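You operate a simulated robot arm through the tools that you are given. There is no shell and no other tool.

You are at the controls of a simulated robot arm. One attempt, no reset.

## Task
Draw one test copy on the yellow feeder with one turn of its handwheel.
Fine: gap THIN, air MED and vacuum LOW for the turn, air and vacuum off again after; the switch stays off.

The check looks at the end state, three seconds after you hand in, the way a careful person would. Anything else that was tipped, shoved, dropped, spilled or broken makes it a failure.

## Robot
A 6-joint arm with a fingered hand, fixed in place. Base frame: the origin is on the floor under the middle of its stand, x ahead of it, y to its left, z up; the work surface is at about z = 930. Readings come in mm, degrees, newtons and seconds.
With the tool pointing down near the work surface it reaches from about 280 to 700 mm from the base axis. Its first joint turns from -166.0 to 166.0 degrees. Payload 4 kg.
Tool frame: the origin (TCP) lies between the finger pads and is the grasp point; the fingertips stand 22 mm ahead of it; z points along the fingers, y is the line along which they close. The gripper opens to 112 mm; its body begins 60 mm behind the TCP. The gripper is a hand of 4 fingers: y runs from the thumb to the fingers, the wrist lies at [0, 0, -218] in the tool frame.
Orientation is that of the tool frame in the base frame, as a unit quaternion [x, y, z, w]. With the fingers straight down and closing along the base's y, the tool's x points along the base's -x, its y along +y and its z along -z.

## Interface
- The arm moves only by the tool apply_moves. Its argument "deltas" is a list of rows, each an object of numbers (a shift or turn left out is 0): "x", "y", "z": the shift along the tool's x, y, z in m; "rx", "ry", "rz": the turn, a rotation vector about the tool's x, y, z in degrees. In form: [{"x": .., "y": .., "z": .., "rx": .., "ry": .., "rz": ..}, ...]. A call has 1 to 20 rows; each row is the pose to reach, as a shift and turn from the pose commanded when the call began, along the tool's axes at that moment. Each row takes 0.2 s and may step no farther than 50 mm and 8.6 degrees from the row before; otherwise, the whole call is refused. A pose out of reach is approached as far as the arm can. The call stops where the force on the tool passes 70 N (or 10 N more than at its start, if that is more) or the arm is blocked; 0.2 s more then pass. In this call time passes only in rows, and 0.2 s behind the last. It gives the time, the measured TCP pose, the force on the tool (base axes), the opening and the grip force at its end, in the units of the frame above (readings bear some noise), with the torque about the TCP (base axes, N m) and any sound that the robot's microphone picked up.
- Cameras (640 x 400 px; columns grow to the right, rows downward): "scene" is fixed at [398.6, -499.2, 1659.7]; the picture's right is [1.00, 0.06, 0.00], its down [0.04, -0.65, -0.76] and it looks along [-0.04, 0.76, -0.65] (base axes); focal length 308 px, centre (320, 200). "wrist" rides on the gripper at [69, 4, -83] in the tool frame; the picture's right is [-0.06, 1.00, 0.00], its down [-0.77, -0.05, -0.64] and it looks along [-0.64, -0.04, 0.77] (tool axes); focal length 243 px, centre (320, 200). There is no depth. A picture from a camera that has moved, and an enlarged one, comes with that camera's place and axes in the base frame and with its lens.
- capture(camera): a new picture of that camera. It takes no simulated time.
- curl_fingers(finger1, finger2, finger3, thumb_bend): sets how far each is bent, from 0 (flat) to 100 (curled in); at 30 the hand is open as for a grip, at 70 the pads meet at the TCP. One left out holds its place. A second passes; each finger stops where it meets its share of the squeeze, and holds until it gets a number again. It is the only way to open and close the hand. It gives what a move gives, with no picture; readings hold the bend of each and the force on the fingers (four entries, about 0 where the hand has none), thumb and palm.
- close_up(camera, box): a new picture of the part [left, top, right, bottom] of that camera's present view, enlarged. It takes no simulated time.
- job_done(): hands the job in; it is judged then, once.

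Nothing tells you positions but the pictures and the camera data. Unless the task says otherwise, let go and move clear before handing in.

The tools are called after "Emit:" as name(argument=value, ...) on one line, values as JSON. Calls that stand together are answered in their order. apply_moves: Moves the arm, as the interface text tells. Its arguments: {"type":"object","properties":{"deltas":{"type":"array","items":{"type":"object","properties":{"x":{"type":"number"},"y":{"type":"number"},"z":{"type":"number"},"rx":{"type":"number"},"ry":{"type":"number"},"rz":{"type":"number"}}}}},"required":["deltas"]} The other tools are called the same way: curl_fingers (finger1, finger2, finger3, thumb_bend) moves the fingers one by one; capture (camera) takes a picture; close_up (camera, box) takes an enlarged picture of a part of a camera's view; job_done () hands the job in.

At the start:

```text
t: 0.0
ee_pos: [310.4, 218.2, 1283.7]
orientation: [0.0, 1.0, 0.0, 0.001]
contact_force: [-0.6, 0.7, 0.2]
wrist_torque: [0.03, -0.02, 0.0]
gripper_width: 111.8
grasp_force: 0.0
shape: jaw
bend: [30.0, 30.0, 30.0, 30.0]
finger forces: [0.1, 0.0, 0.0, 0.1, 0.0, 0.1]
```

scene: 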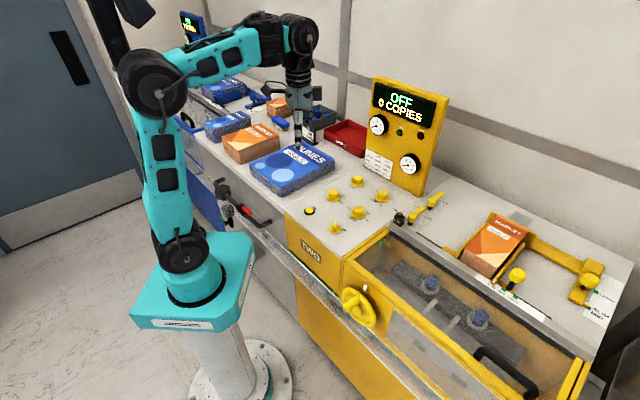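
wrist: 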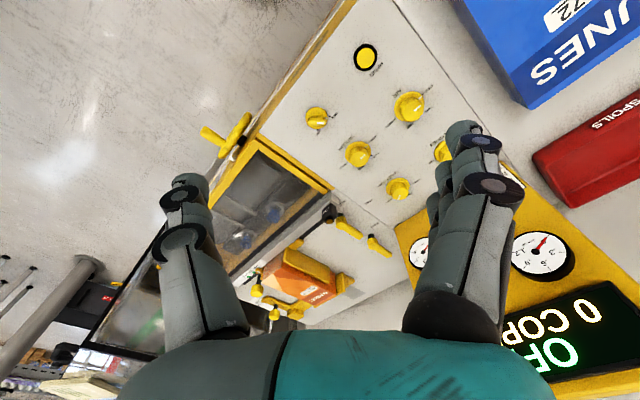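

I see a yellow feeder with a knob panel, gauges, a yellow handwheel on its front, and a display that reads "OFF, 0 COPIES". I'll look closer at the controls before I move anything.

Emit:
close_up(camera="scene", box=[280, 160, 440, 260])

Emit:
close_up(camera="scene", box=[350, 70, 460, 190])

Emit:
close_up(camera="scene", box=[310, 260, 470, 360])

Emit:
close_up(camera="wrist", box=[280, 20, 500, 220])

Emit:
close_up(camera="scene", box=[390, 180, 630, 330])

```text
4.00 times, centred on (360, 210) of scene
camera zoom: at [398.6, -499.2, 1659.7], right [1.0, 0.06, 0.0], down [0.04, -0.65, -0.76], along [-0.04, 0.76, -0.65], focal length 1233 px, centre (160, 160)
```

zoom: 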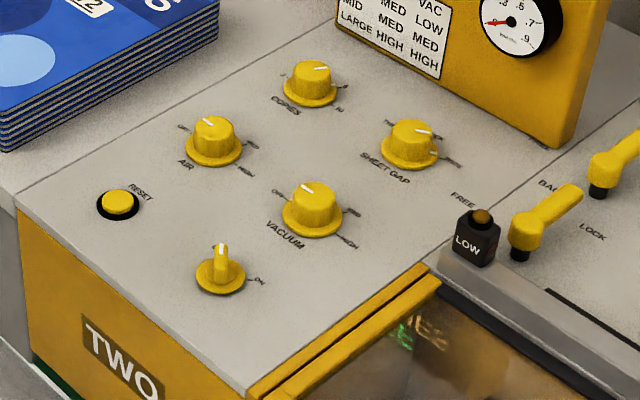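

```text
3.33 times, centred on (405, 130) of scene
camera zoom: at [398.6, -499.2, 1659.7], right [1.0, 0.06, 0.0], down [0.04, -0.65, -0.76], along [-0.04, 0.76, -0.65], focal length 1028 px, centre (37, 433)
```

zoom: 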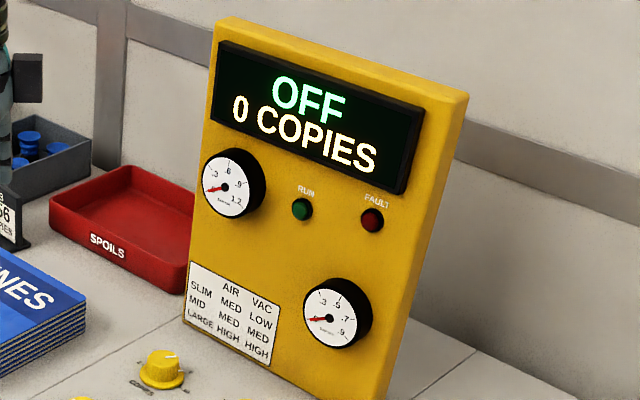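

```text
4.00 times, centred on (390, 310) of scene
camera zoom: at [398.6, -499.2, 1659.7], right [1.0, 0.06, 0.0], down [0.04, -0.65, -0.76], along [-0.04, 0.76, -0.65], focal length 1233 px, centre (40, -240)
```

zoom: 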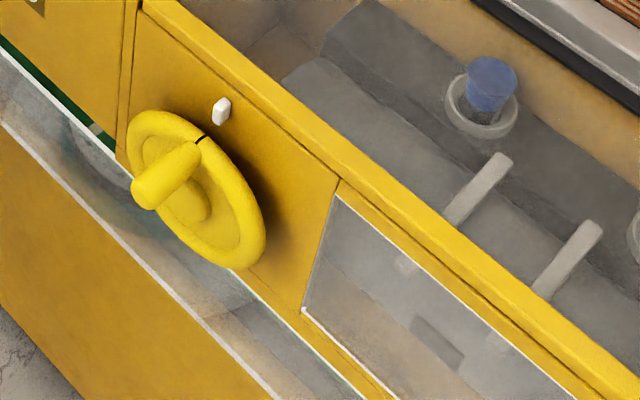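

```text
2.00 times, centred on (390, 120) of wrist
camera zoom: at [240.1, 222.1, 1365.8], right [0.06, 1.0, 0.0], down [0.76, -0.05, 0.64], along [0.64, -0.04, -0.77], focal length 485 px, centre (180, 360)
```

zoom: 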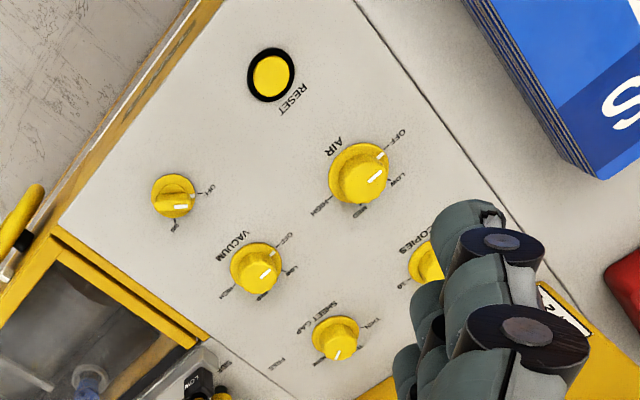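

```text
2.67 times, centred on (510, 255) of scene
camera zoom: at [398.6, -499.2, 1659.7], right [1.0, 0.06, 0.0], down [0.04, -0.65, -0.76], along [-0.04, 0.76, -0.65], focal length 822 px, centre (-187, 53)
```

zoom: 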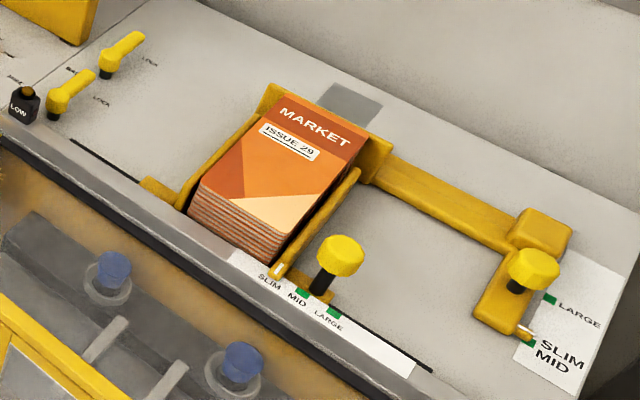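

The knob panel looks level with the work surface at z≈930, and the machine is turned about 45° to the base. I'll zoom in to read each knob's marks, the levers and the handwheel.

Emit:
close_up(camera="scene", box=[365, 182, 405, 207])

Emit:
close_up(camera="scene", box=[315, 180, 355, 205])

Emit:
close_up(camera="scene", box=[338, 200, 378, 225])

Emit:
close_up(camera="scene", box=[385, 185, 449, 225])

Emit:
close_up(camera="scene", box=[330, 275, 394, 340])

Emit:
close_up(camera="wrist", box=[330, 120, 450, 210])

Emit:
close_up(camera="wrist", box=[180, 90, 280, 190])

Emit:
close_up(camera="scene", box=[150, 150, 310, 250])

```text
16.00 times, centred on (385, 194) of scene
camera zoom: at [398.6, -499.2, 1659.7], right [1.0, 0.06, 0.0], down [0.04, -0.65, -0.76], along [-0.04, 0.76, -0.65], focal length 4933 px, centre (-720, 288)
```

zoom: 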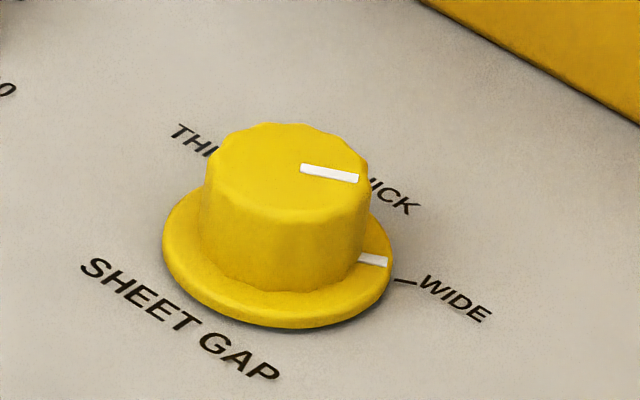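

```text
16.00 times, centred on (335, 192) of scene
camera zoom: at [398.6, -499.2, 1659.7], right [1.0, 0.06, 0.0], down [0.04, -0.65, -0.76], along [-0.04, 0.76, -0.65], focal length 4933 px, centre (80, 320)
```

zoom: 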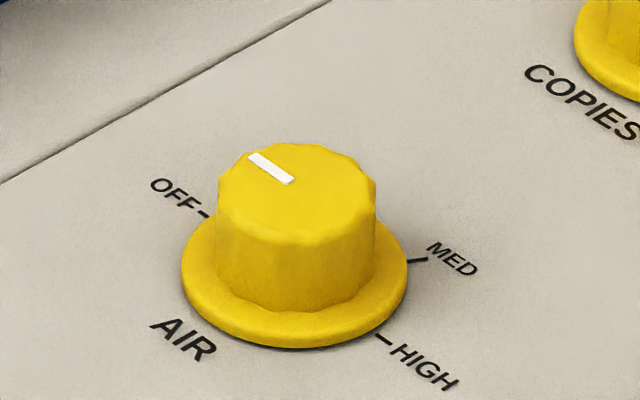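

```text
16.00 times, centred on (358, 212) of scene
camera zoom: at [398.6, -499.2, 1659.7], right [1.0, 0.06, 0.0], down [0.04, -0.65, -0.76], along [-0.04, 0.76, -0.65], focal length 4933 px, centre (-288, 0)
```

zoom: 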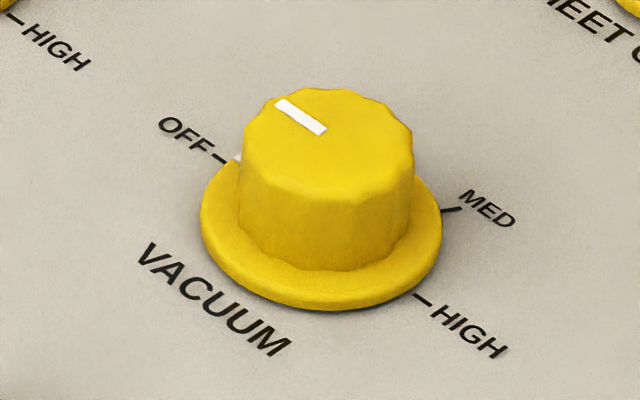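

```text
10.00 times, centred on (417, 205) of scene
camera zoom: at [398.6, -499.2, 1659.7], right [1.0, 0.06, 0.0], down [0.04, -0.65, -0.76], along [-0.04, 0.76, -0.65], focal length 3083 px, centre (-650, 150)
```

zoom: 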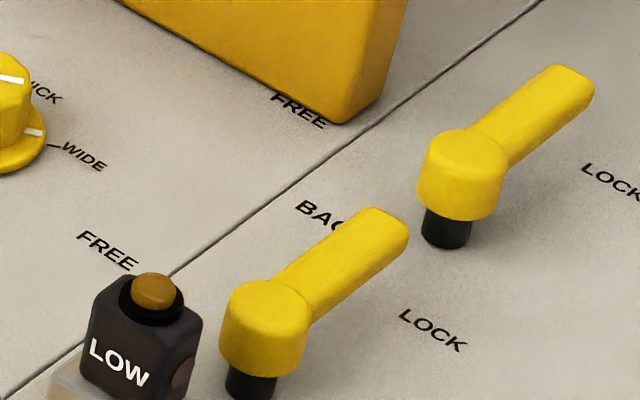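

```text
6.15 times, centred on (362, 308) of scene
camera zoom: at [398.6, -499.2, 1659.7], right [1.0, 0.06, 0.0], down [0.04, -0.65, -0.76], along [-0.04, 0.76, -0.65], focal length 1897 px, centre (62, -462)
```

zoom: 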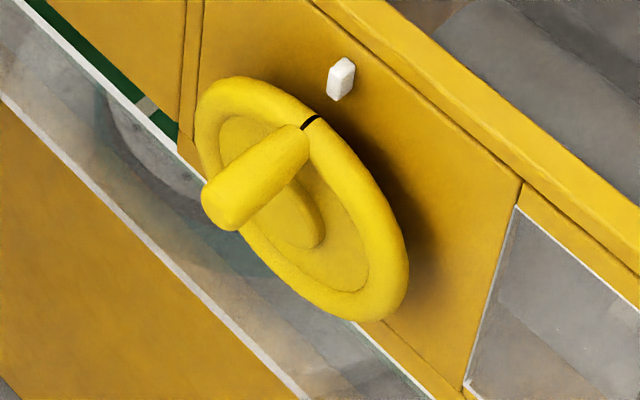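

```text
4.44 times, centred on (390, 165) of wrist
camera zoom: at [240.1, 222.1, 1365.8], right [0.06, 1.0, 0.0], down [0.76, -0.05, 0.64], along [0.64, -0.04, -0.77], focal length 1078 px, centre (9, 356)
```

zoom: 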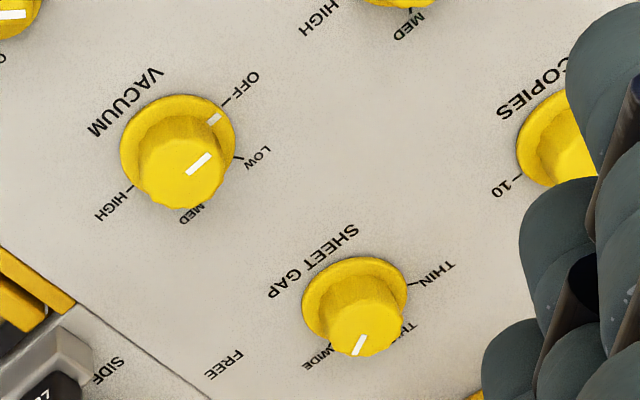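

```text
4.00 times, centred on (230, 140) of wrist
camera zoom: at [240.1, 222.1, 1365.8], right [0.06, 1.0, 0.0], down [0.76, -0.05, 0.64], along [0.64, -0.04, -0.77], focal length 970 px, centre (680, 440)
```

zoom: 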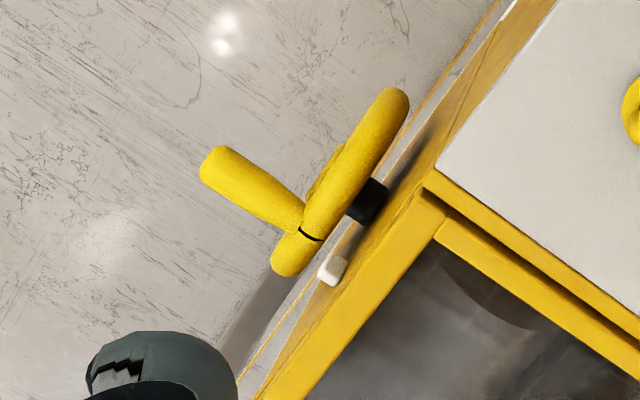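

```text
4.00 times, centred on (230, 200) of scene
camera zoom: at [398.6, -499.2, 1659.7], right [1.0, 0.06, 0.0], down [0.04, -0.65, -0.76], along [-0.04, 0.76, -0.65], focal length 1233 px, centre (680, 200)
```

zoom: 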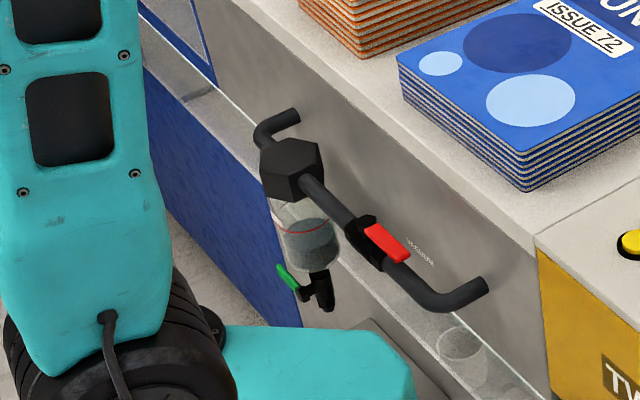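

All four knob scales are readable: SHEET GAP is at WIDE, AIR and VACUUM are at OFF, the guide levers look locked, and the handwheel's mark is at its white pointer. Next I'll check the clear strip under the handwheel and the rest of the magazine.

Emit:
close_up(camera="scene", box=[220, 200, 400, 400])

Emit:
close_up(camera="scene", box=[235, 195, 315, 255])

Emit:
close_up(camera="wrist", box=[0, 90, 320, 330])

Emit:
close_up(camera="scene", box=[350, 200, 590, 400])

Emit:
close_up(camera="scene", box=[100, 80, 300, 230])

Emit:
close_up(camera="scene", box=[365, 105, 435, 185])

```text
2.00 times, centred on (310, 300) of scene
camera zoom: at [398.6, -499.2, 1659.7], right [1.0, 0.06, 0.0], down [0.04, -0.65, -0.76], along [-0.04, 0.76, -0.65], focal length 617 px, centre (340, 0)
```

zoom: 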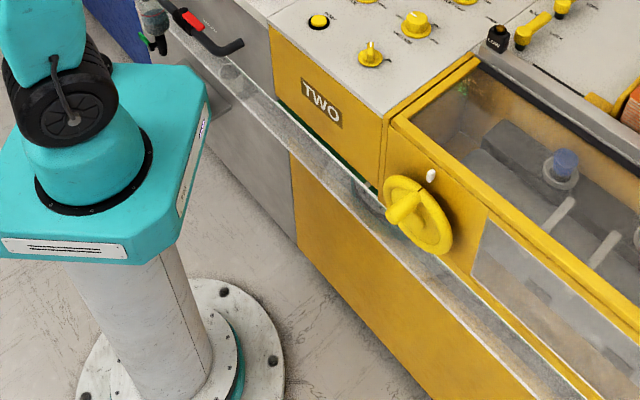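

```text
6.67 times, centred on (275, 225) of scene
camera zoom: at [398.6, -499.2, 1659.7], right [1.0, 0.06, 0.0], down [0.04, -0.65, -0.76], along [-0.04, 0.76, -0.65], focal length 2056 px, centre (620, 33)
```

zoom: 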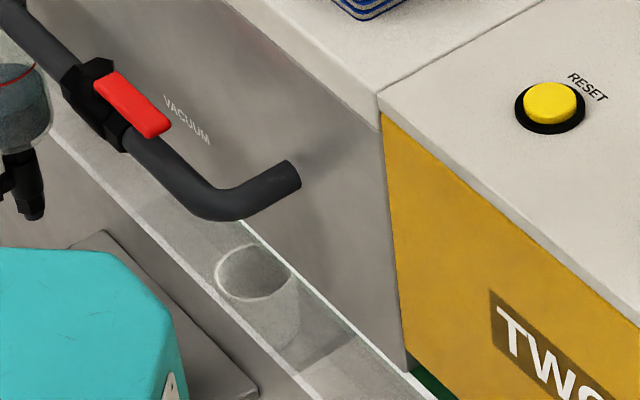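

```text
1.67 times, centred on (160, 210) of wrist
camera zoom: at [240.1, 222.1, 1365.8], right [0.06, 1.0, 0.0], down [0.76, -0.05, 0.64], along [0.64, -0.04, -0.77], focal length 404 px, centre (587, 183)
```

zoom: 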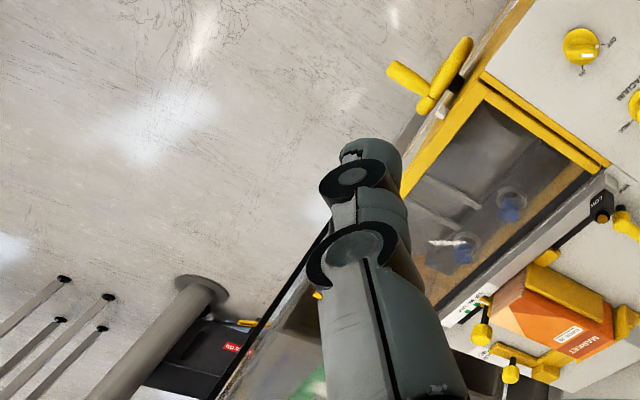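

```text
2.00 times, centred on (470, 300) of scene
camera zoom: at [398.6, -499.2, 1659.7], right [1.0, 0.06, 0.0], down [0.04, -0.65, -0.76], along [-0.04, 0.76, -0.65], focal length 617 px, centre (20, 0)
```

zoom: 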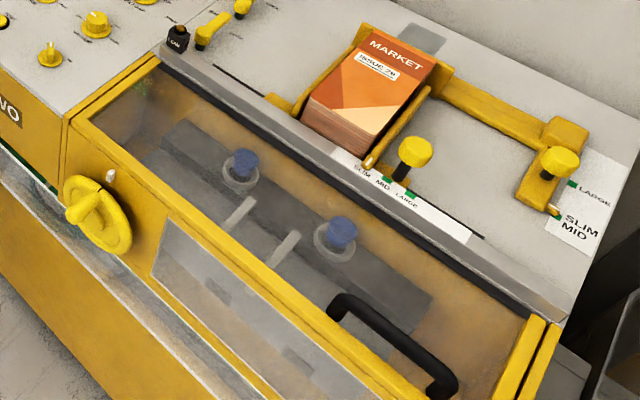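

```text
2.67 times, centred on (200, 155) of scene
camera zoom: at [398.6, -499.2, 1659.7], right [1.0, 0.06, 0.0], down [0.04, -0.65, -0.76], along [-0.04, 0.76, -0.65], focal length 822 px, centre (640, 320)
```

zoom: 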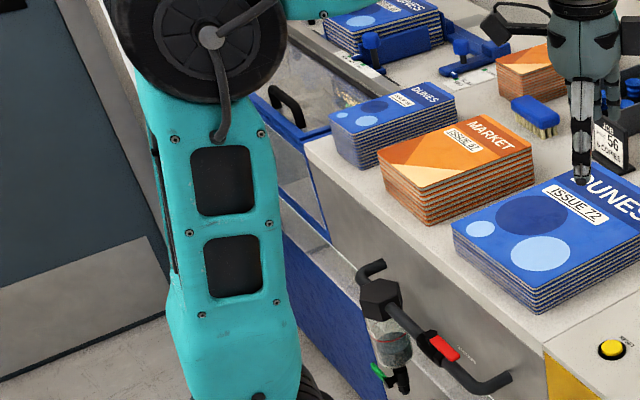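

```text
5.00 times, centred on (400, 145) of scene
camera zoom: at [398.6, -499.2, 1659.7], right [1.0, 0.06, 0.0], down [0.04, -0.65, -0.76], along [-0.04, 0.76, -0.65], focal length 1542 px, centre (-80, 475)
```

zoom: 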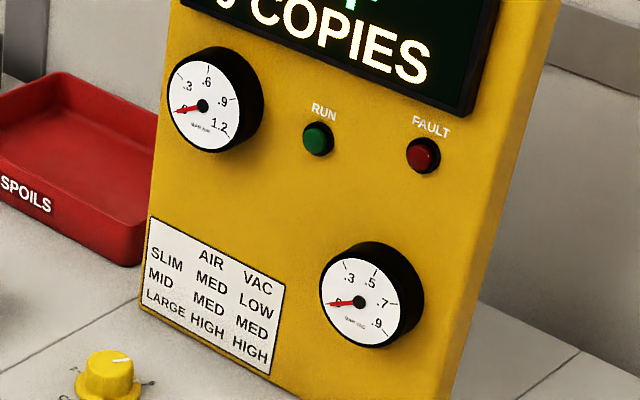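

The levers are locked, both supply valves look in line with their pipes, and the magazine is already set up with the slim stack. I take SHEET GAP to be near (576, 364), so I'll move the hand above it and read the scale from directly over it.

Emit:
apply_moves(deltas=[{"x": -0.031, "y": 0.0165, "z": 0.019}, {"x": -0.0625, "y": 0.033, "z": 0.0375}, {"x": -0.094, "y": 0.0495, "z": 0.056}, {"x": -0.125, "y": 0.066, "z": 0.075}, {"x": -0.156, "y": 0.0825, "z": 0.094}, {"x": -0.1875, "y": 0.099, "z": 0.1125}, {"x": -0.219, "y": 0.1155, "z": 0.131}, {"x": -0.25, "y": 0.132, "z": 0.15}])

Emit:
capture(camera="wrist")

Emit:
capture(camera="scene")

```text
t: 1.8
ee_pos: [551.9, 346.9, 1131.7]
orientation: [-0.001, 1.0, -0.001, -0.001]
contact_force: [0.8, 1.0, -0.7]
wrist_torque: [-0.01, 0.05, 0.01]
gripper_width: 111.9
grasp_force: 0.0
shape: jaw
bend: [30.0, 30.0, 30.0, 30.0]
finger forces: [0.1, 0.0, 0.0, 0.0, 0.1, 0.0]
out of reach, approached as far as the arm can: row 8
```

```text
taken
camera wrist: at [482.2, 351.0, 1213.4], right [0.06, 1.0, 0.0], down [0.77, -0.05, 0.64], along [0.64, -0.04, -0.77], focal length 243 px, centre (320, 200)
```

wrist: 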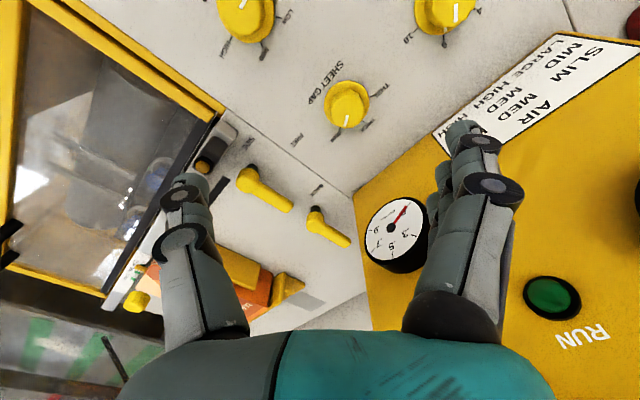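

```text
taken
```

scene: 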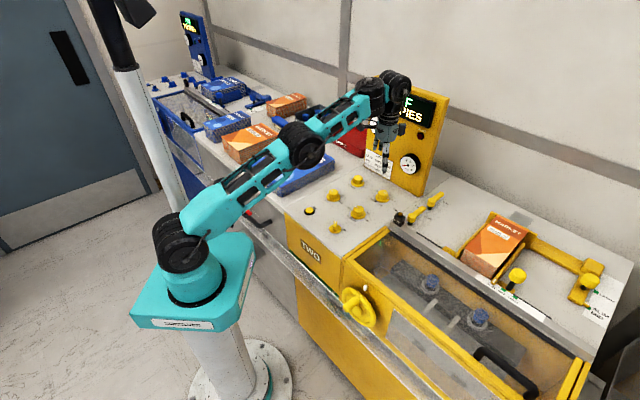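

The arm hit its reach limit at this height, but lower down it reaches farther. From here I can read the scales precisely, so I'll zoom in on the knobs.

Emit:
close_up(camera="wrist", box=[296, 60, 400, 150])

Emit:
close_up(camera="wrist", box=[190, 0, 300, 80])

Emit:
close_up(camera="wrist", box=[200, 120, 370, 260])

Emit:
close_up(camera="scene", box=[380, 95, 440, 180])

```text
4.44 times, centred on (348, 105) of wrist
camera zoom: at [482.2, 351.0, 1213.4], right [0.06, 1.0, 0.0], down [0.77, -0.05, 0.64], along [0.64, -0.04, -0.77], focal length 1078 px, centre (196, 622)
```

zoom: 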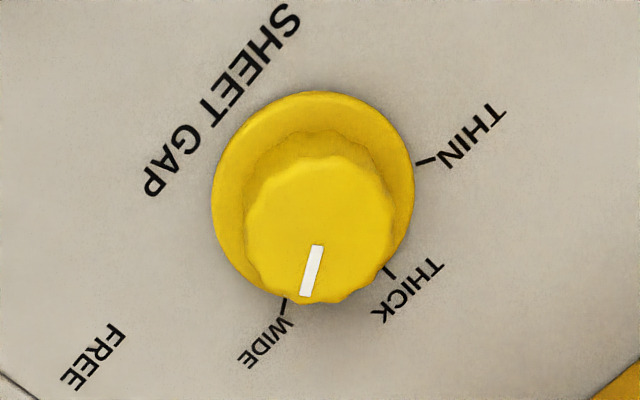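

```text
5.00 times, centred on (245, 40) of wrist
camera zoom: at [482.2, 351.0, 1213.4], right [0.06, 1.0, 0.0], down [0.77, -0.05, 0.64], along [0.64, -0.04, -0.77], focal length 1213 px, centre (695, 1000)
```

zoom: 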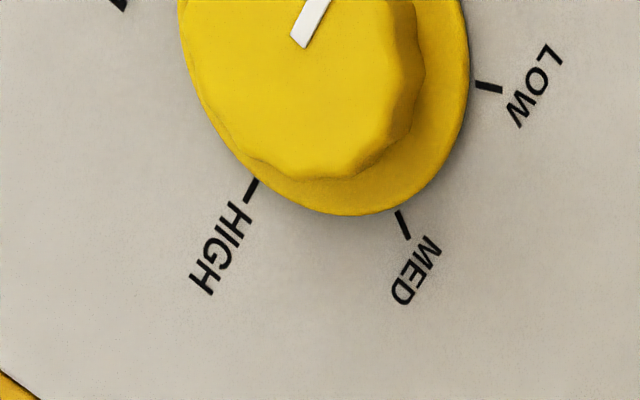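

```text
2.86 times, centred on (285, 190) of wrist
camera zoom: at [482.2, 351.0, 1213.4], right [0.06, 1.0, 0.0], down [0.77, -0.05, 0.64], along [0.64, -0.04, -0.77], focal length 693 px, centre (420, 229)
```

zoom: 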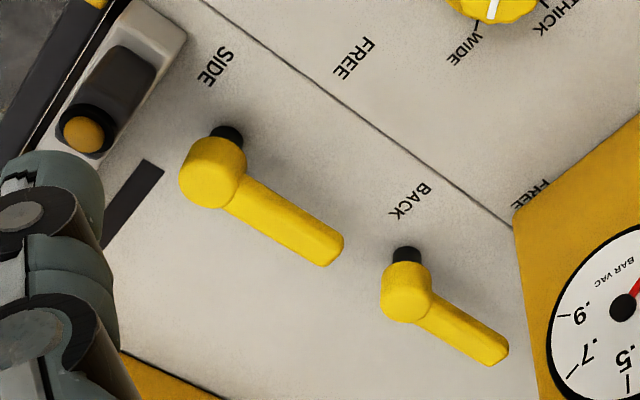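

```text
4.71 times, centred on (410, 138) of scene
camera zoom: at [398.6, -499.2, 1659.7], right [1.0, 0.06, 0.0], down [0.04, -0.65, -0.76], along [-0.04, 0.76, -0.65], focal length 1451 px, centre (-104, 494)
```

zoom: 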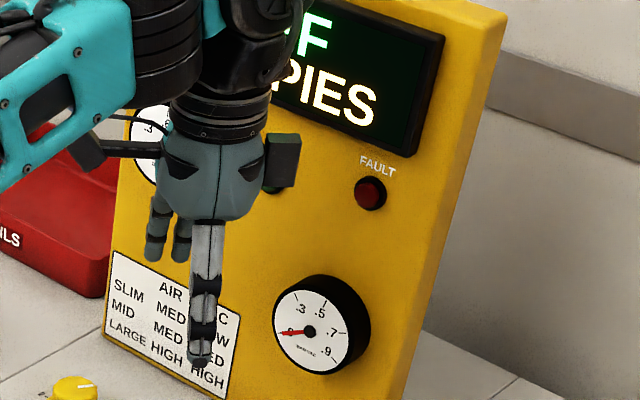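

From here the ticks measure out evenly. SHEET GAP has THIN at 105°, THICK at 45° and WIDE at −15° in base angle. AIR and VACUUM have OFF at 135°, LOW at 75°, MED at 15° and HIGH at −45°. I take SHEET GAP's axis to be about (578, 376), so I'll come down closer to it.

Emit:
apply_moves(deltas=[{"x": -0.001, "y": 0.004, "z": 0.031, "rz": 4}, {"x": -0.002, "y": 0.008, "z": 0.062, "rz": 8}, {"x": -0.004, "y": 0.012, "z": 0.093, "rz": 12}, {"x": -0.005, "y": 0.016, "z": 0.124, "rz": 15}])

Emit:
capture(camera="wrist")

Emit:
close_up(camera="scene", box=[320, 90, 480, 230])

```text
t: 2.8
ee_pos: [560.3, 363.0, 1010.7]
orientation: [0.13, 0.991, 0.0, 0.001]
contact_force: [-0.4, 0.5, 0.6]
wrist_torque: [-0.04, -0.03, -0.01]
gripper_width: 112.0
grasp_force: 0.0
shape: jaw
bend: [30.0, 30.0, 30.0, 30.0]
finger forces: [0.0, 0.0, 0.0, 0.1, 0.0, 0.1]
```

```text
taken
camera wrist: at [492.9, 384.8, 1091.5], right [0.32, 0.95, 0.0], down [0.73, -0.25, 0.64], along [0.61, -0.21, -0.77], focal length 243 px, centre (320, 200)
```

wrist: 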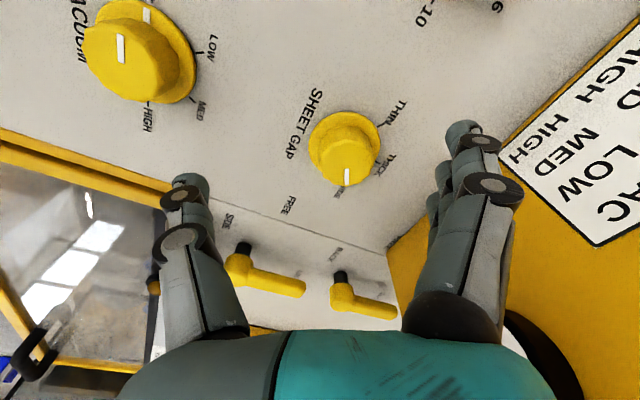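

```text
2.86 times, centred on (400, 160) of scene
camera zoom: at [398.6, -499.2, 1659.7], right [1.0, 0.06, 0.0], down [0.04, -0.65, -0.76], along [-0.04, 0.76, -0.65], focal length 881 px, centre (91, 314)
```

zoom: 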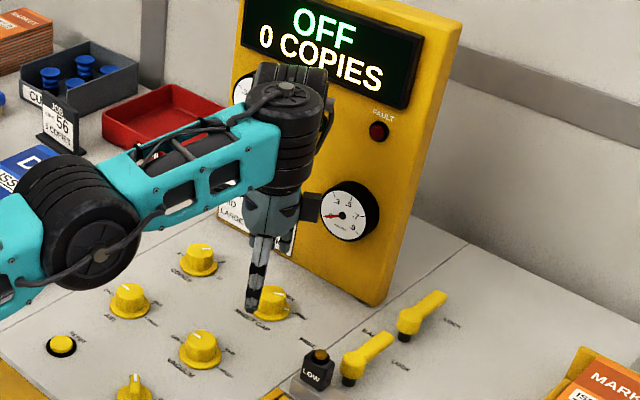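

I'm beside SHEET GAP now, with clearance to the upright panel. I'll zoom in to fix the knob axis precisely before going over it.

Emit:
close_up(camera="wrist", box=[280, 80, 424, 200])

```text
3.33 times, centred on (352, 140) of wrist
camera zoom: at [492.9, 384.8, 1091.5], right [0.32, 0.95, 0.0], down [0.73, -0.25, 0.64], along [0.61, -0.21, -0.77], focal length 809 px, centre (213, 400)
```

zoom: 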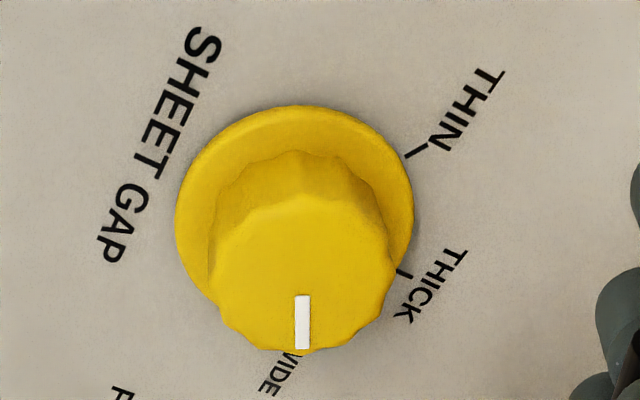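

Two views agree on the SHEET GAP axis at (578, 376), with the knob top at z≈952. I'll centre the tool above it.

Emit:
apply_moves(deltas=[{"x": -0.007, "y": 0.0085, "z": 0.01}, {"x": -0.0137, "y": 0.0171, "z": 0.02}])

Emit:
capture(camera="wrist")

```text
t: 3.4
ee_pos: [577.1, 375.5, 989.4]
orientation: [0.13, 0.992, 0.0, 0.001]
contact_force: [0.3, -0.5, -0.2]
wrist_torque: [0.01, 0.0, 0.0]
gripper_width: 111.9
grasp_force: 0.2
shape: jaw
bend: [30.0, 30.0, 30.0, 30.0]
finger forces: [0.1, 0.0, 0.0, 0.1, 0.0, 0.0]
```

```text
taken
camera wrist: at [509.8, 397.3, 1070.0], right [0.32, 0.95, 0.0], down [0.73, -0.24, 0.64], along [0.61, -0.21, -0.77], focal length 243 px, centre (320, 200)
```

wrist: 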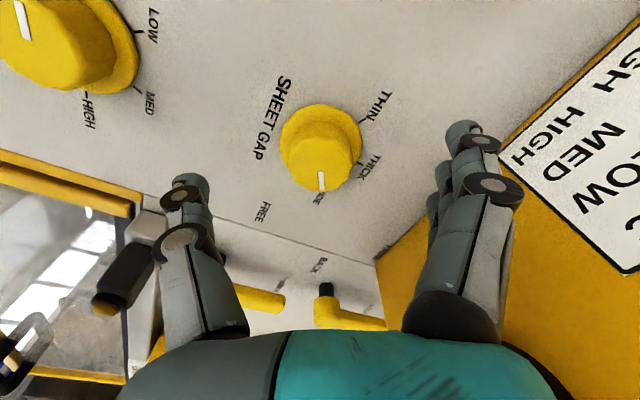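

The tool is centred and above the knob. I'll half-close the hand here in free air first, to see how the fingers move.

Emit:
curl_fingers(finger1=55, finger2=55, finger3=55, thumb_bend=55)

Emit:
capture(camera="wrist")

Emit:
close_up(camera="scene", box=[360, 120, 424, 210])

```text
t: 4.4
ee_pos: [578.1, 375.4, 989.1]
orientation: [0.131, 0.991, 0.0, 0.0]
contact_force: [0.0, 0.4, 0.1]
wrist_torque: [0.02, -0.03, 0.0]
gripper_width: 44.4
grasp_force: 0.0
shape: fingers
bend: [55.0, 55.0, 55.0, 55.0]
finger forces: [0.1, 0.1, 0.0, 0.0, 0.1, 0.0]
```

```text
taken
camera wrist: at [509.8, 397.3, 1070.2], right [0.32, 0.95, 0.0], down [0.73, -0.24, 0.64], along [0.61, -0.21, -0.77], focal length 243 px, centre (320, 200)
```

wrist: 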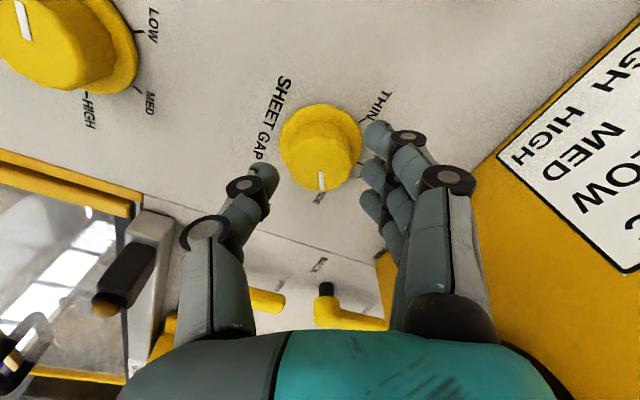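

```text
4.44 times, centred on (392, 165) of scene
camera zoom: at [398.6, -499.2, 1659.7], right [1.0, 0.06, 0.0], down [0.04, -0.65, -0.76], along [-0.04, 0.76, -0.65], focal length 1370 px, centre (0, 356)
```

zoom: 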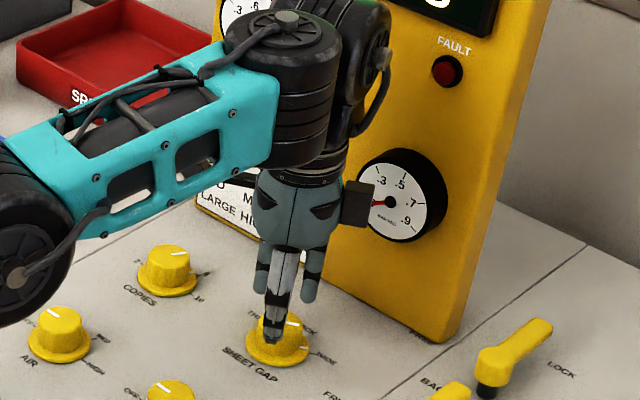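

The fingers close symmetrically on the TCP, with the tips about 22 mm ahead. I'll reopen a little, go down so the tips end just above the knob's flange, and close on the knob.

Emit:
curl_fingers(finger1=45, finger2=45, finger3=45, thumb_bend=45)

Emit:
apply_moves(deltas=[{"x": 0.0, "y": 0.0005, "z": 0.01}, {"x": 0.0, "y": 0.0005, "z": 0.02}, {"x": 0.0, "y": 0.0005, "z": 0.0275}])

Emit:
capture(camera="wrist")

Emit:
close_up(camera="scene", box=[360, 150, 416, 206])

```text
t: 5.4
ee_pos: [577.6, 375.7, 988.0]
orientation: [0.131, 0.991, 0.0, 0.001]
contact_force: [-0.4, -0.1, -0.2]
wrist_torque: [0.03, -0.01, 0.01]
gripper_width: 71.2
grasp_force: 0.2
shape: fingers
bend: [45.0, 45.0, 45.0, 45.0]
finger forces: [0.1, 0.1, 0.0, 0.1, 0.0, 0.0]
```

```text
t: 6.2
ee_pos: [577.4, 375.2, 958.6]
orientation: [0.131, 0.991, 0.0, 0.001]
contact_force: [-0.7, 0.3, -0.5]
wrist_torque: [-0.02, 0.01, -0.01]
gripper_width: 70.8
grasp_force: 0.1
shape: fingers
bend: [45.0, 45.0, 45.0, 45.0]
finger forces: [0.0, 0.1, 0.0, 0.1, 0.0, 0.0]
```

```text
taken
camera wrist: at [510.3, 397.5, 1041.1], right [0.32, 0.95, 0.0], down [0.73, -0.24, 0.64], along [0.61, -0.21, -0.77], focal length 243 px, centre (320, 200)
```

wrist: 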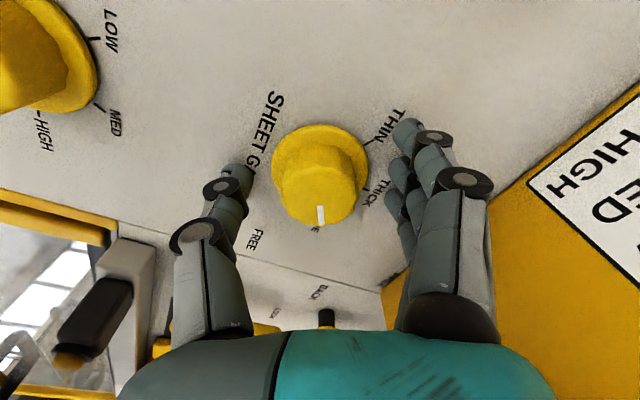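

```text
7.14 times, centred on (388, 178) of scene
camera zoom: at [398.6, -499.2, 1659.7], right [1.0, 0.06, 0.0], down [0.04, -0.65, -0.76], along [-0.04, 0.76, -0.65], focal length 2202 px, centre (-166, 357)
```

zoom: 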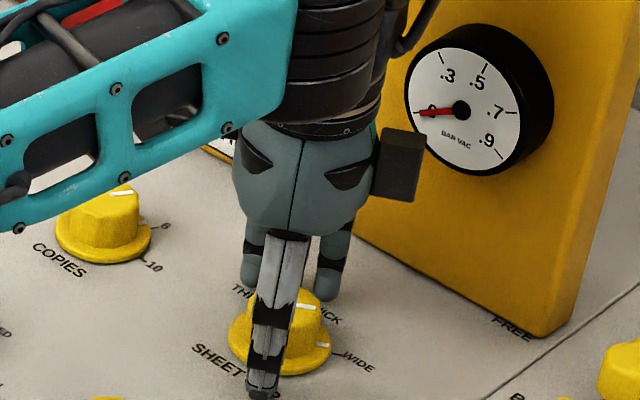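

The tips are level with the knob and nothing is touching. I'll close all the fingers evenly on the knob.

Emit:
curl_fingers(finger1=62, finger2=62, finger3=62, thumb_bend=62)

Emit:
capture(camera="wrist")

Emit:
close_up(camera="scene", box=[360, 150, 416, 206])

```text
t: 7.2
ee_pos: [576.8, 376.6, 960.6]
orientation: [0.131, 0.991, 0.0, 0.002]
contact_force: [3.0, 1.6, 15.3]
wrist_torque: [0.16, -0.15, -0.02]
gripper_width: 31.9
grasp_force: 11.7
shape: fingers
bend: [61.0, 59.0, 60.0, 60.0]
finger forces: [0.6, 12.6, 3.1, 0.1, 7.0, 0.0]
```

```text
taken
camera wrist: at [510.3, 397.5, 1042.1], right [0.32, 0.95, 0.0], down [0.72, -0.25, 0.64], along [0.61, -0.2, -0.76], focal length 243 px, centre (320, 200)
```

wrist: 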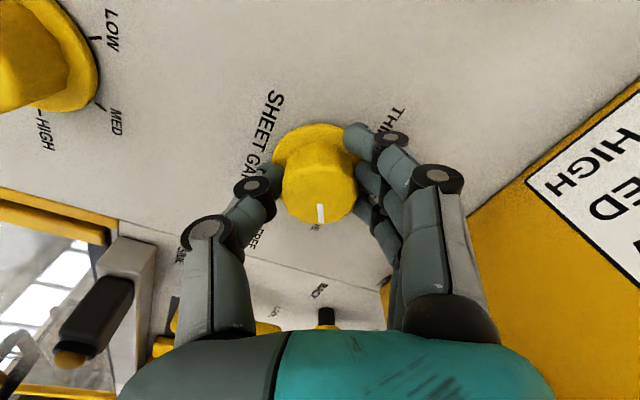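

```text
7.14 times, centred on (388, 178) of scene
camera zoom: at [398.6, -499.2, 1659.7], right [1.0, 0.06, 0.0], down [0.04, -0.65, -0.76], along [-0.04, 0.76, -0.65], focal length 2202 px, centre (-166, 357)
```

zoom: 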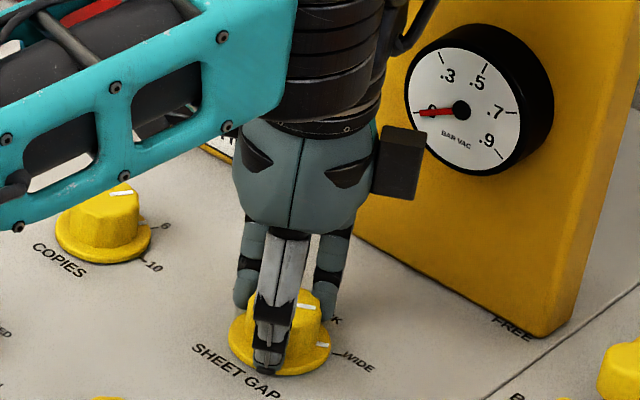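

I have a grip, but the 15 N upward force means the tips are resting on the flange. I'll ease up 2–3 mm and firm the grip slightly.

Emit:
apply_moves(deltas=[{"z": -0.0025}])

Emit:
curl_fingers(finger1=64, finger2=64, finger3=64, thumb_bend=64)

```text
t: 7.6
ee_pos: [576.2, 377.0, 961.1]
orientation: [0.131, 0.991, -0.002, 0.0]
contact_force: [3.7, 1.5, 5.2]
wrist_torque: [0.1, -0.12, -0.04]
gripper_width: 31.5
grasp_force: 8.1
shape: fingers
bend: [61.0, 59.0, 59.0, 60.0]
finger forces: [0.5, 8.2, 3.1, 0.0, 4.8, 0.1]
```

```text
t: 8.6
ee_pos: [577.3, 377.1, 961.5]
orientation: [0.13, 0.992, 0.0, 0.0]
contact_force: [0.9, 0.4, -3.0]
wrist_torque: [0.0, 0.03, -0.03]
gripper_width: 31.1
grasp_force: 6.5
shape: fingers
bend: [62.0, 58.0, 60.0, 61.0]
finger forces: [1.3, 4.0, 2.5, 0.1, 5.9, 0.1]
```

The vertical load is nearly gone and the grip holds at about 6 N. I'll try a first 24° turn counter-clockwise, from WIDE toward THIN, and check that the knob follows.

Emit:
apply_moves(deltas=[{"rz": -8}, {"rz": -16}, {"rz": -24}])

Emit:
capture(camera="wrist")

Emit:
close_up(camera="scene", box=[360, 150, 416, 206])

```text
t: 9.4
ee_pos: [577.6, 374.7, 962.3]
orientation: [-0.08, 0.997, 0.0, 0.0]
contact_force: [-2.6, 0.5, -2.7]
wrist_torque: [0.13, 0.08, -0.01]
gripper_width: 28.4
grasp_force: 5.9
shape: fingers
bend: [64.0, 58.0, 60.0, 61.0]
finger forces: [0.0, 4.1, 2.2, 0.0, 5.3, 0.0]
```

```text
taken
camera wrist: at [507.2, 367.8, 1043.5], right [-0.1, 1.0, 0.0], down [0.76, 0.07, 0.64], along [0.64, 0.06, -0.77], focal length 243 px, centre (320, 200)
```

wrist: 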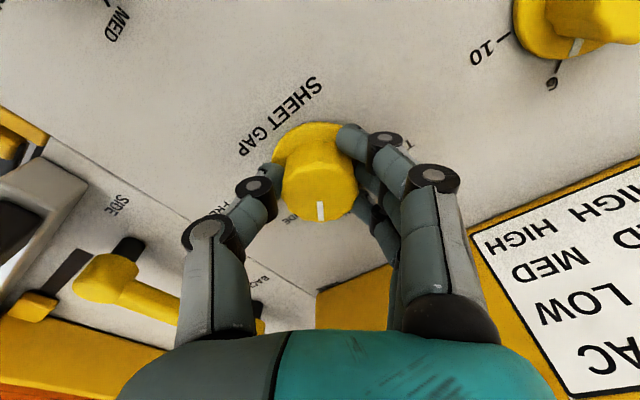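

```text
7.14 times, centred on (388, 178) of scene
camera zoom: at [398.6, -499.2, 1659.7], right [1.0, 0.06, 0.0], down [0.04, -0.65, -0.76], along [-0.04, 0.76, -0.65], focal length 2202 px, centre (-166, 357)
```

zoom: 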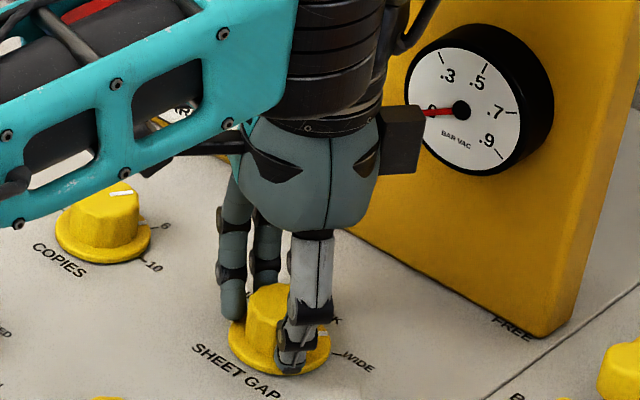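

The pointer stays still in the hand's view, so the knob is turning with the hand and not slipping. I'll turn another 48° and check the clearance to the gauge.

Emit:
apply_moves(deltas=[{"rz": -8}, {"rz": -16}, {"rz": -24}, {"rz": -32}, {"rz": -40}, {"rz": -48}])

Emit:
capture(camera="wrist")

Emit:
close_up(camera="scene", box=[350, 140, 430, 210])

```text
t: 10.8
ee_pos: [576.9, 375.3, 963.1]
orientation: [-0.478, 0.879, -0.001, 0.001]
contact_force: [2.5, -5.9, -1.3]
wrist_torque: [-0.06, 0.01, -0.02]
gripper_width: 30.4
grasp_force: 5.2
shape: fingers
bend: [64.0, 58.0, 64.0, 60.0]
finger forces: [0.0, 2.9, 0.1, 0.0, 8.2, 0.0]
```

```text
taken
camera wrist: at [534.2, 318.6, 1043.8], right [-0.8, 0.59, 0.0], down [0.46, 0.62, 0.64], along [0.38, 0.52, -0.77], focal length 243 px, centre (320, 200)
```

wrist: 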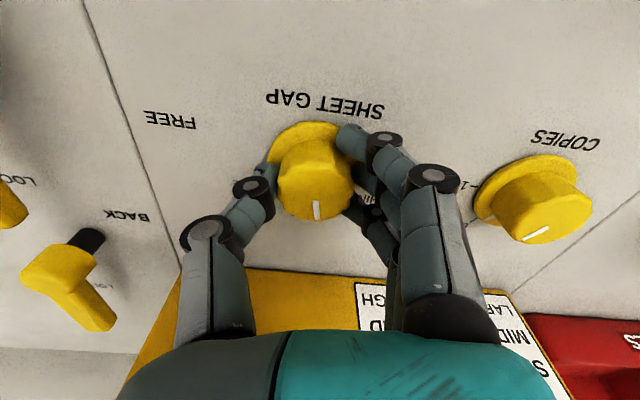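

```text
5.71 times, centred on (390, 175) of scene
camera zoom: at [398.6, -499.2, 1659.7], right [1.0, 0.06, 0.0], down [0.04, -0.65, -0.76], along [-0.04, 0.76, -0.65], focal length 1762 px, centre (-80, 343)
```

zoom: 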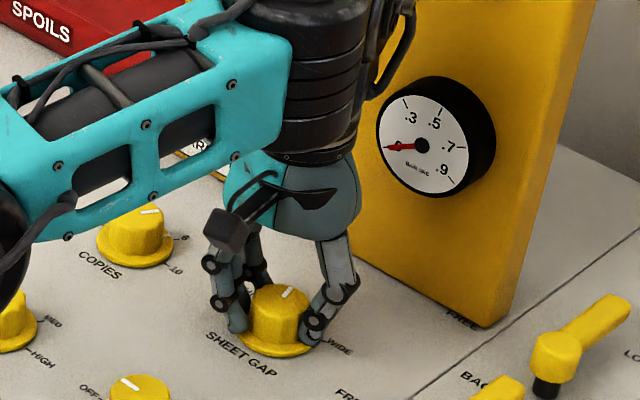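

The knob is following with only a few degrees of slip, and the gauge is clear. I'll do the last 48°.

Emit:
apply_moves(deltas=[{"rz": -8}, {"rz": -16}, {"rz": -24}, {"rz": -32}, {"rz": -40}, {"rz": -48}])

Emit:
capture(camera="wrist")

Emit:
close_up(camera="scene", box=[360, 150, 416, 206])

```text
t: 12.2
ee_pos: [578.5, 375.0, 962.7]
orientation: [0.794, -0.608, 0.001, 0.0]
contact_force: [5.9, -4.8, 2.6]
wrist_torque: [-0.11, -0.06, -0.11]
gripper_width: 30.6
grasp_force: 6.2
shape: fingers
bend: [64.0, 59.0, 64.0, 60.0]
finger forces: [0.1, 4.9, 0.0, 0.1, 8.9, 0.0]
```

```text
taken
camera wrist: at [589.7, 305.7, 1043.3], right [-0.98, -0.2, 0.0], down [-0.15, 0.75, 0.64], along [-0.13, 0.63, -0.77], focal length 243 px, centre (320, 200)
```

wrist: 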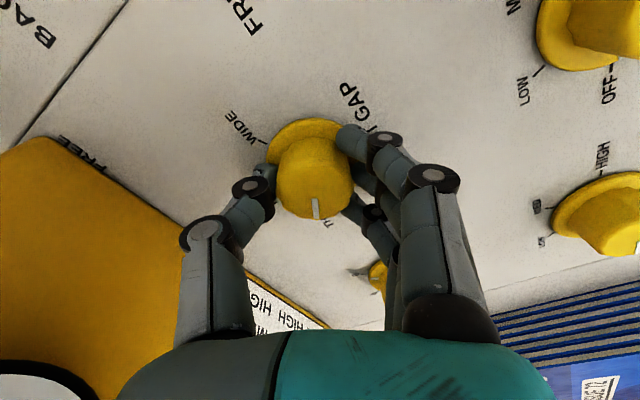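

```text
7.14 times, centred on (388, 178) of scene
camera zoom: at [398.6, -499.2, 1659.7], right [1.0, 0.06, 0.0], down [0.04, -0.65, -0.76], along [-0.04, 0.76, -0.65], focal length 2202 px, centre (-166, 357)
```

zoom: 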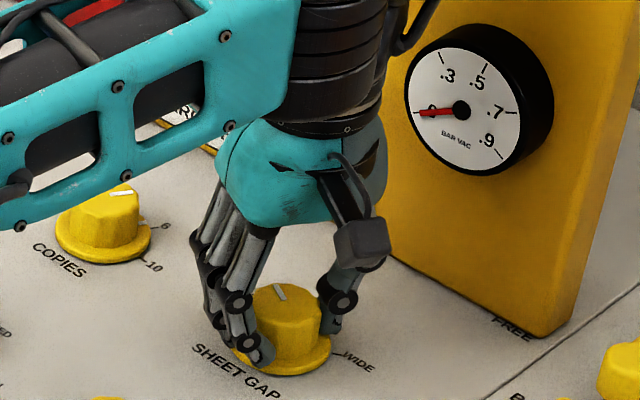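

The pointer looks close to THIN. I'll zoom in to read it against the tick.

Emit:
close_up(camera="scene", box=[373, 180, 397, 200])

Emit:
close_up(camera="wrist", box=[260, 110, 380, 240])

```text
16.00 times, centred on (385, 190) of scene
camera zoom: at [398.6, -499.2, 1659.7], right [1.0, 0.06, 0.0], down [0.04, -0.65, -0.76], along [-0.04, 0.76, -0.65], focal length 4933 px, centre (-720, 360)
```

zoom: 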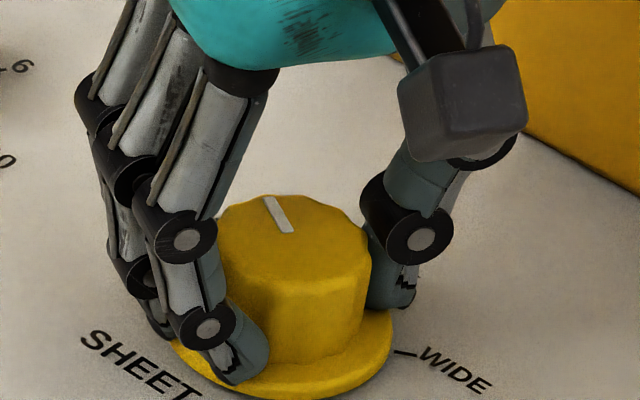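

```text
3.08 times, centred on (320, 175) of wrist
camera zoom: at [589.7, 305.7, 1043.3], right [-0.98, -0.2, 0.0], down [-0.15, 0.75, 0.64], along [-0.13, 0.63, -0.77], focal length 746 px, centre (320, 277)
```

zoom: 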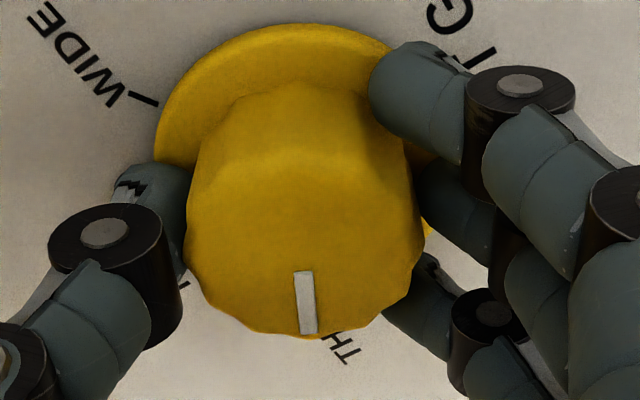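

The pointer reads about 105°, which is on the THIN tick. I'll release the knob, lift off and check.

Emit:
curl_fingers(finger1=42, finger2=42, finger3=42, thumb_bend=42)

Emit:
apply_moves(deltas=[{"z": -0.02}, {"z": -0.045}])

Emit:
close_up(camera="wrist", box=[250, 60, 410, 200])

Emit:
close_up(camera="scene", box=[365, 180, 405, 205])

Emit:
capture(camera="wrist")

```text
t: 13.2
ee_pos: [575.9, 375.8, 961.5]
orientation: [0.793, -0.609, 0.001, 0.0]
contact_force: [-1.2, 0.1, -0.8]
wrist_torque: [0.02, 0.0, 0.0]
gripper_width: 79.3
grasp_force: 0.1
shape: fingers
bend: [42.0, 42.0, 42.0, 42.0]
finger forces: [0.0, 0.1, 0.0, 0.0, 0.1, 0.0]
```

```text
t: 13.8
ee_pos: [578.2, 375.4, 1008.4]
orientation: [0.793, -0.609, 0.0, 0.001]
contact_force: [0.1, 0.2, 0.5]
wrist_torque: [-0.02, 0.02, -0.02]
gripper_width: 79.4
grasp_force: 0.1
shape: fingers
bend: [42.0, 42.0, 42.0, 42.0]
finger forces: [0.0, 0.1, 0.0, 0.1, 0.0, 0.0]
```

```text
2.86 times, centred on (330, 130) of wrist
camera zoom: at [591.0, 305.9, 1090.1], right [-0.98, -0.2, 0.0], down [-0.15, 0.75, 0.64], along [-0.13, 0.63, -0.77], focal length 693 px, centre (291, 400)
```

zoom: 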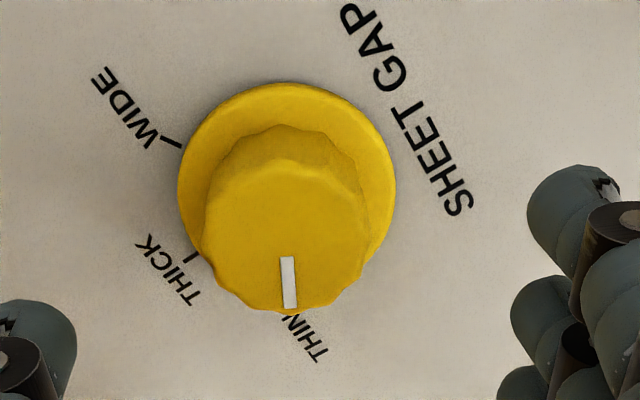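

```text
16.00 times, centred on (385, 192) of scene
camera zoom: at [398.6, -499.2, 1659.7], right [1.0, 0.06, 0.0], down [0.04, -0.65, -0.76], along [-0.04, 0.76, -0.65], focal length 4933 px, centre (-720, 320)
```

zoom: 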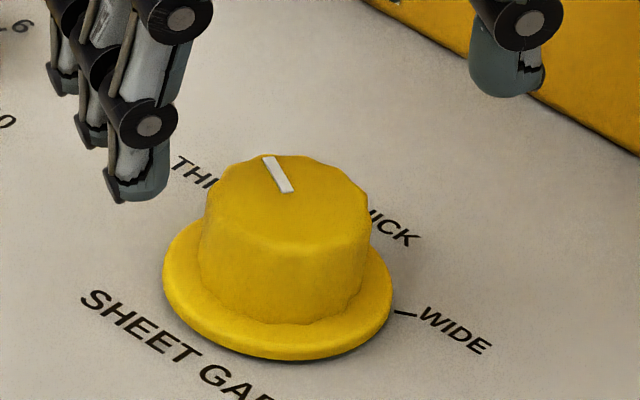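

```text
taken
camera wrist: at [591.0, 305.9, 1090.1], right [-0.98, -0.2, 0.0], down [-0.15, 0.75, 0.64], along [-0.13, 0.63, -0.77], focal length 243 px, centre (320, 200)
```

wrist: 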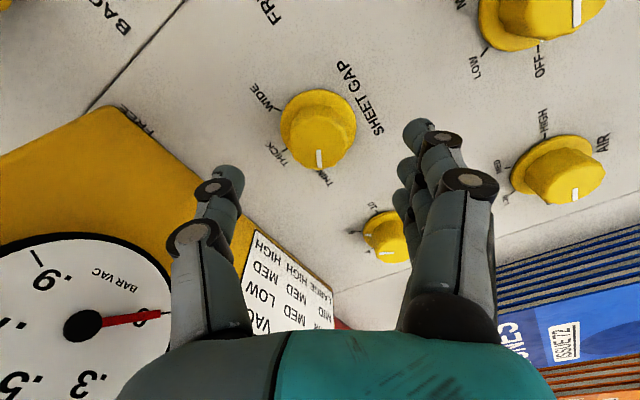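

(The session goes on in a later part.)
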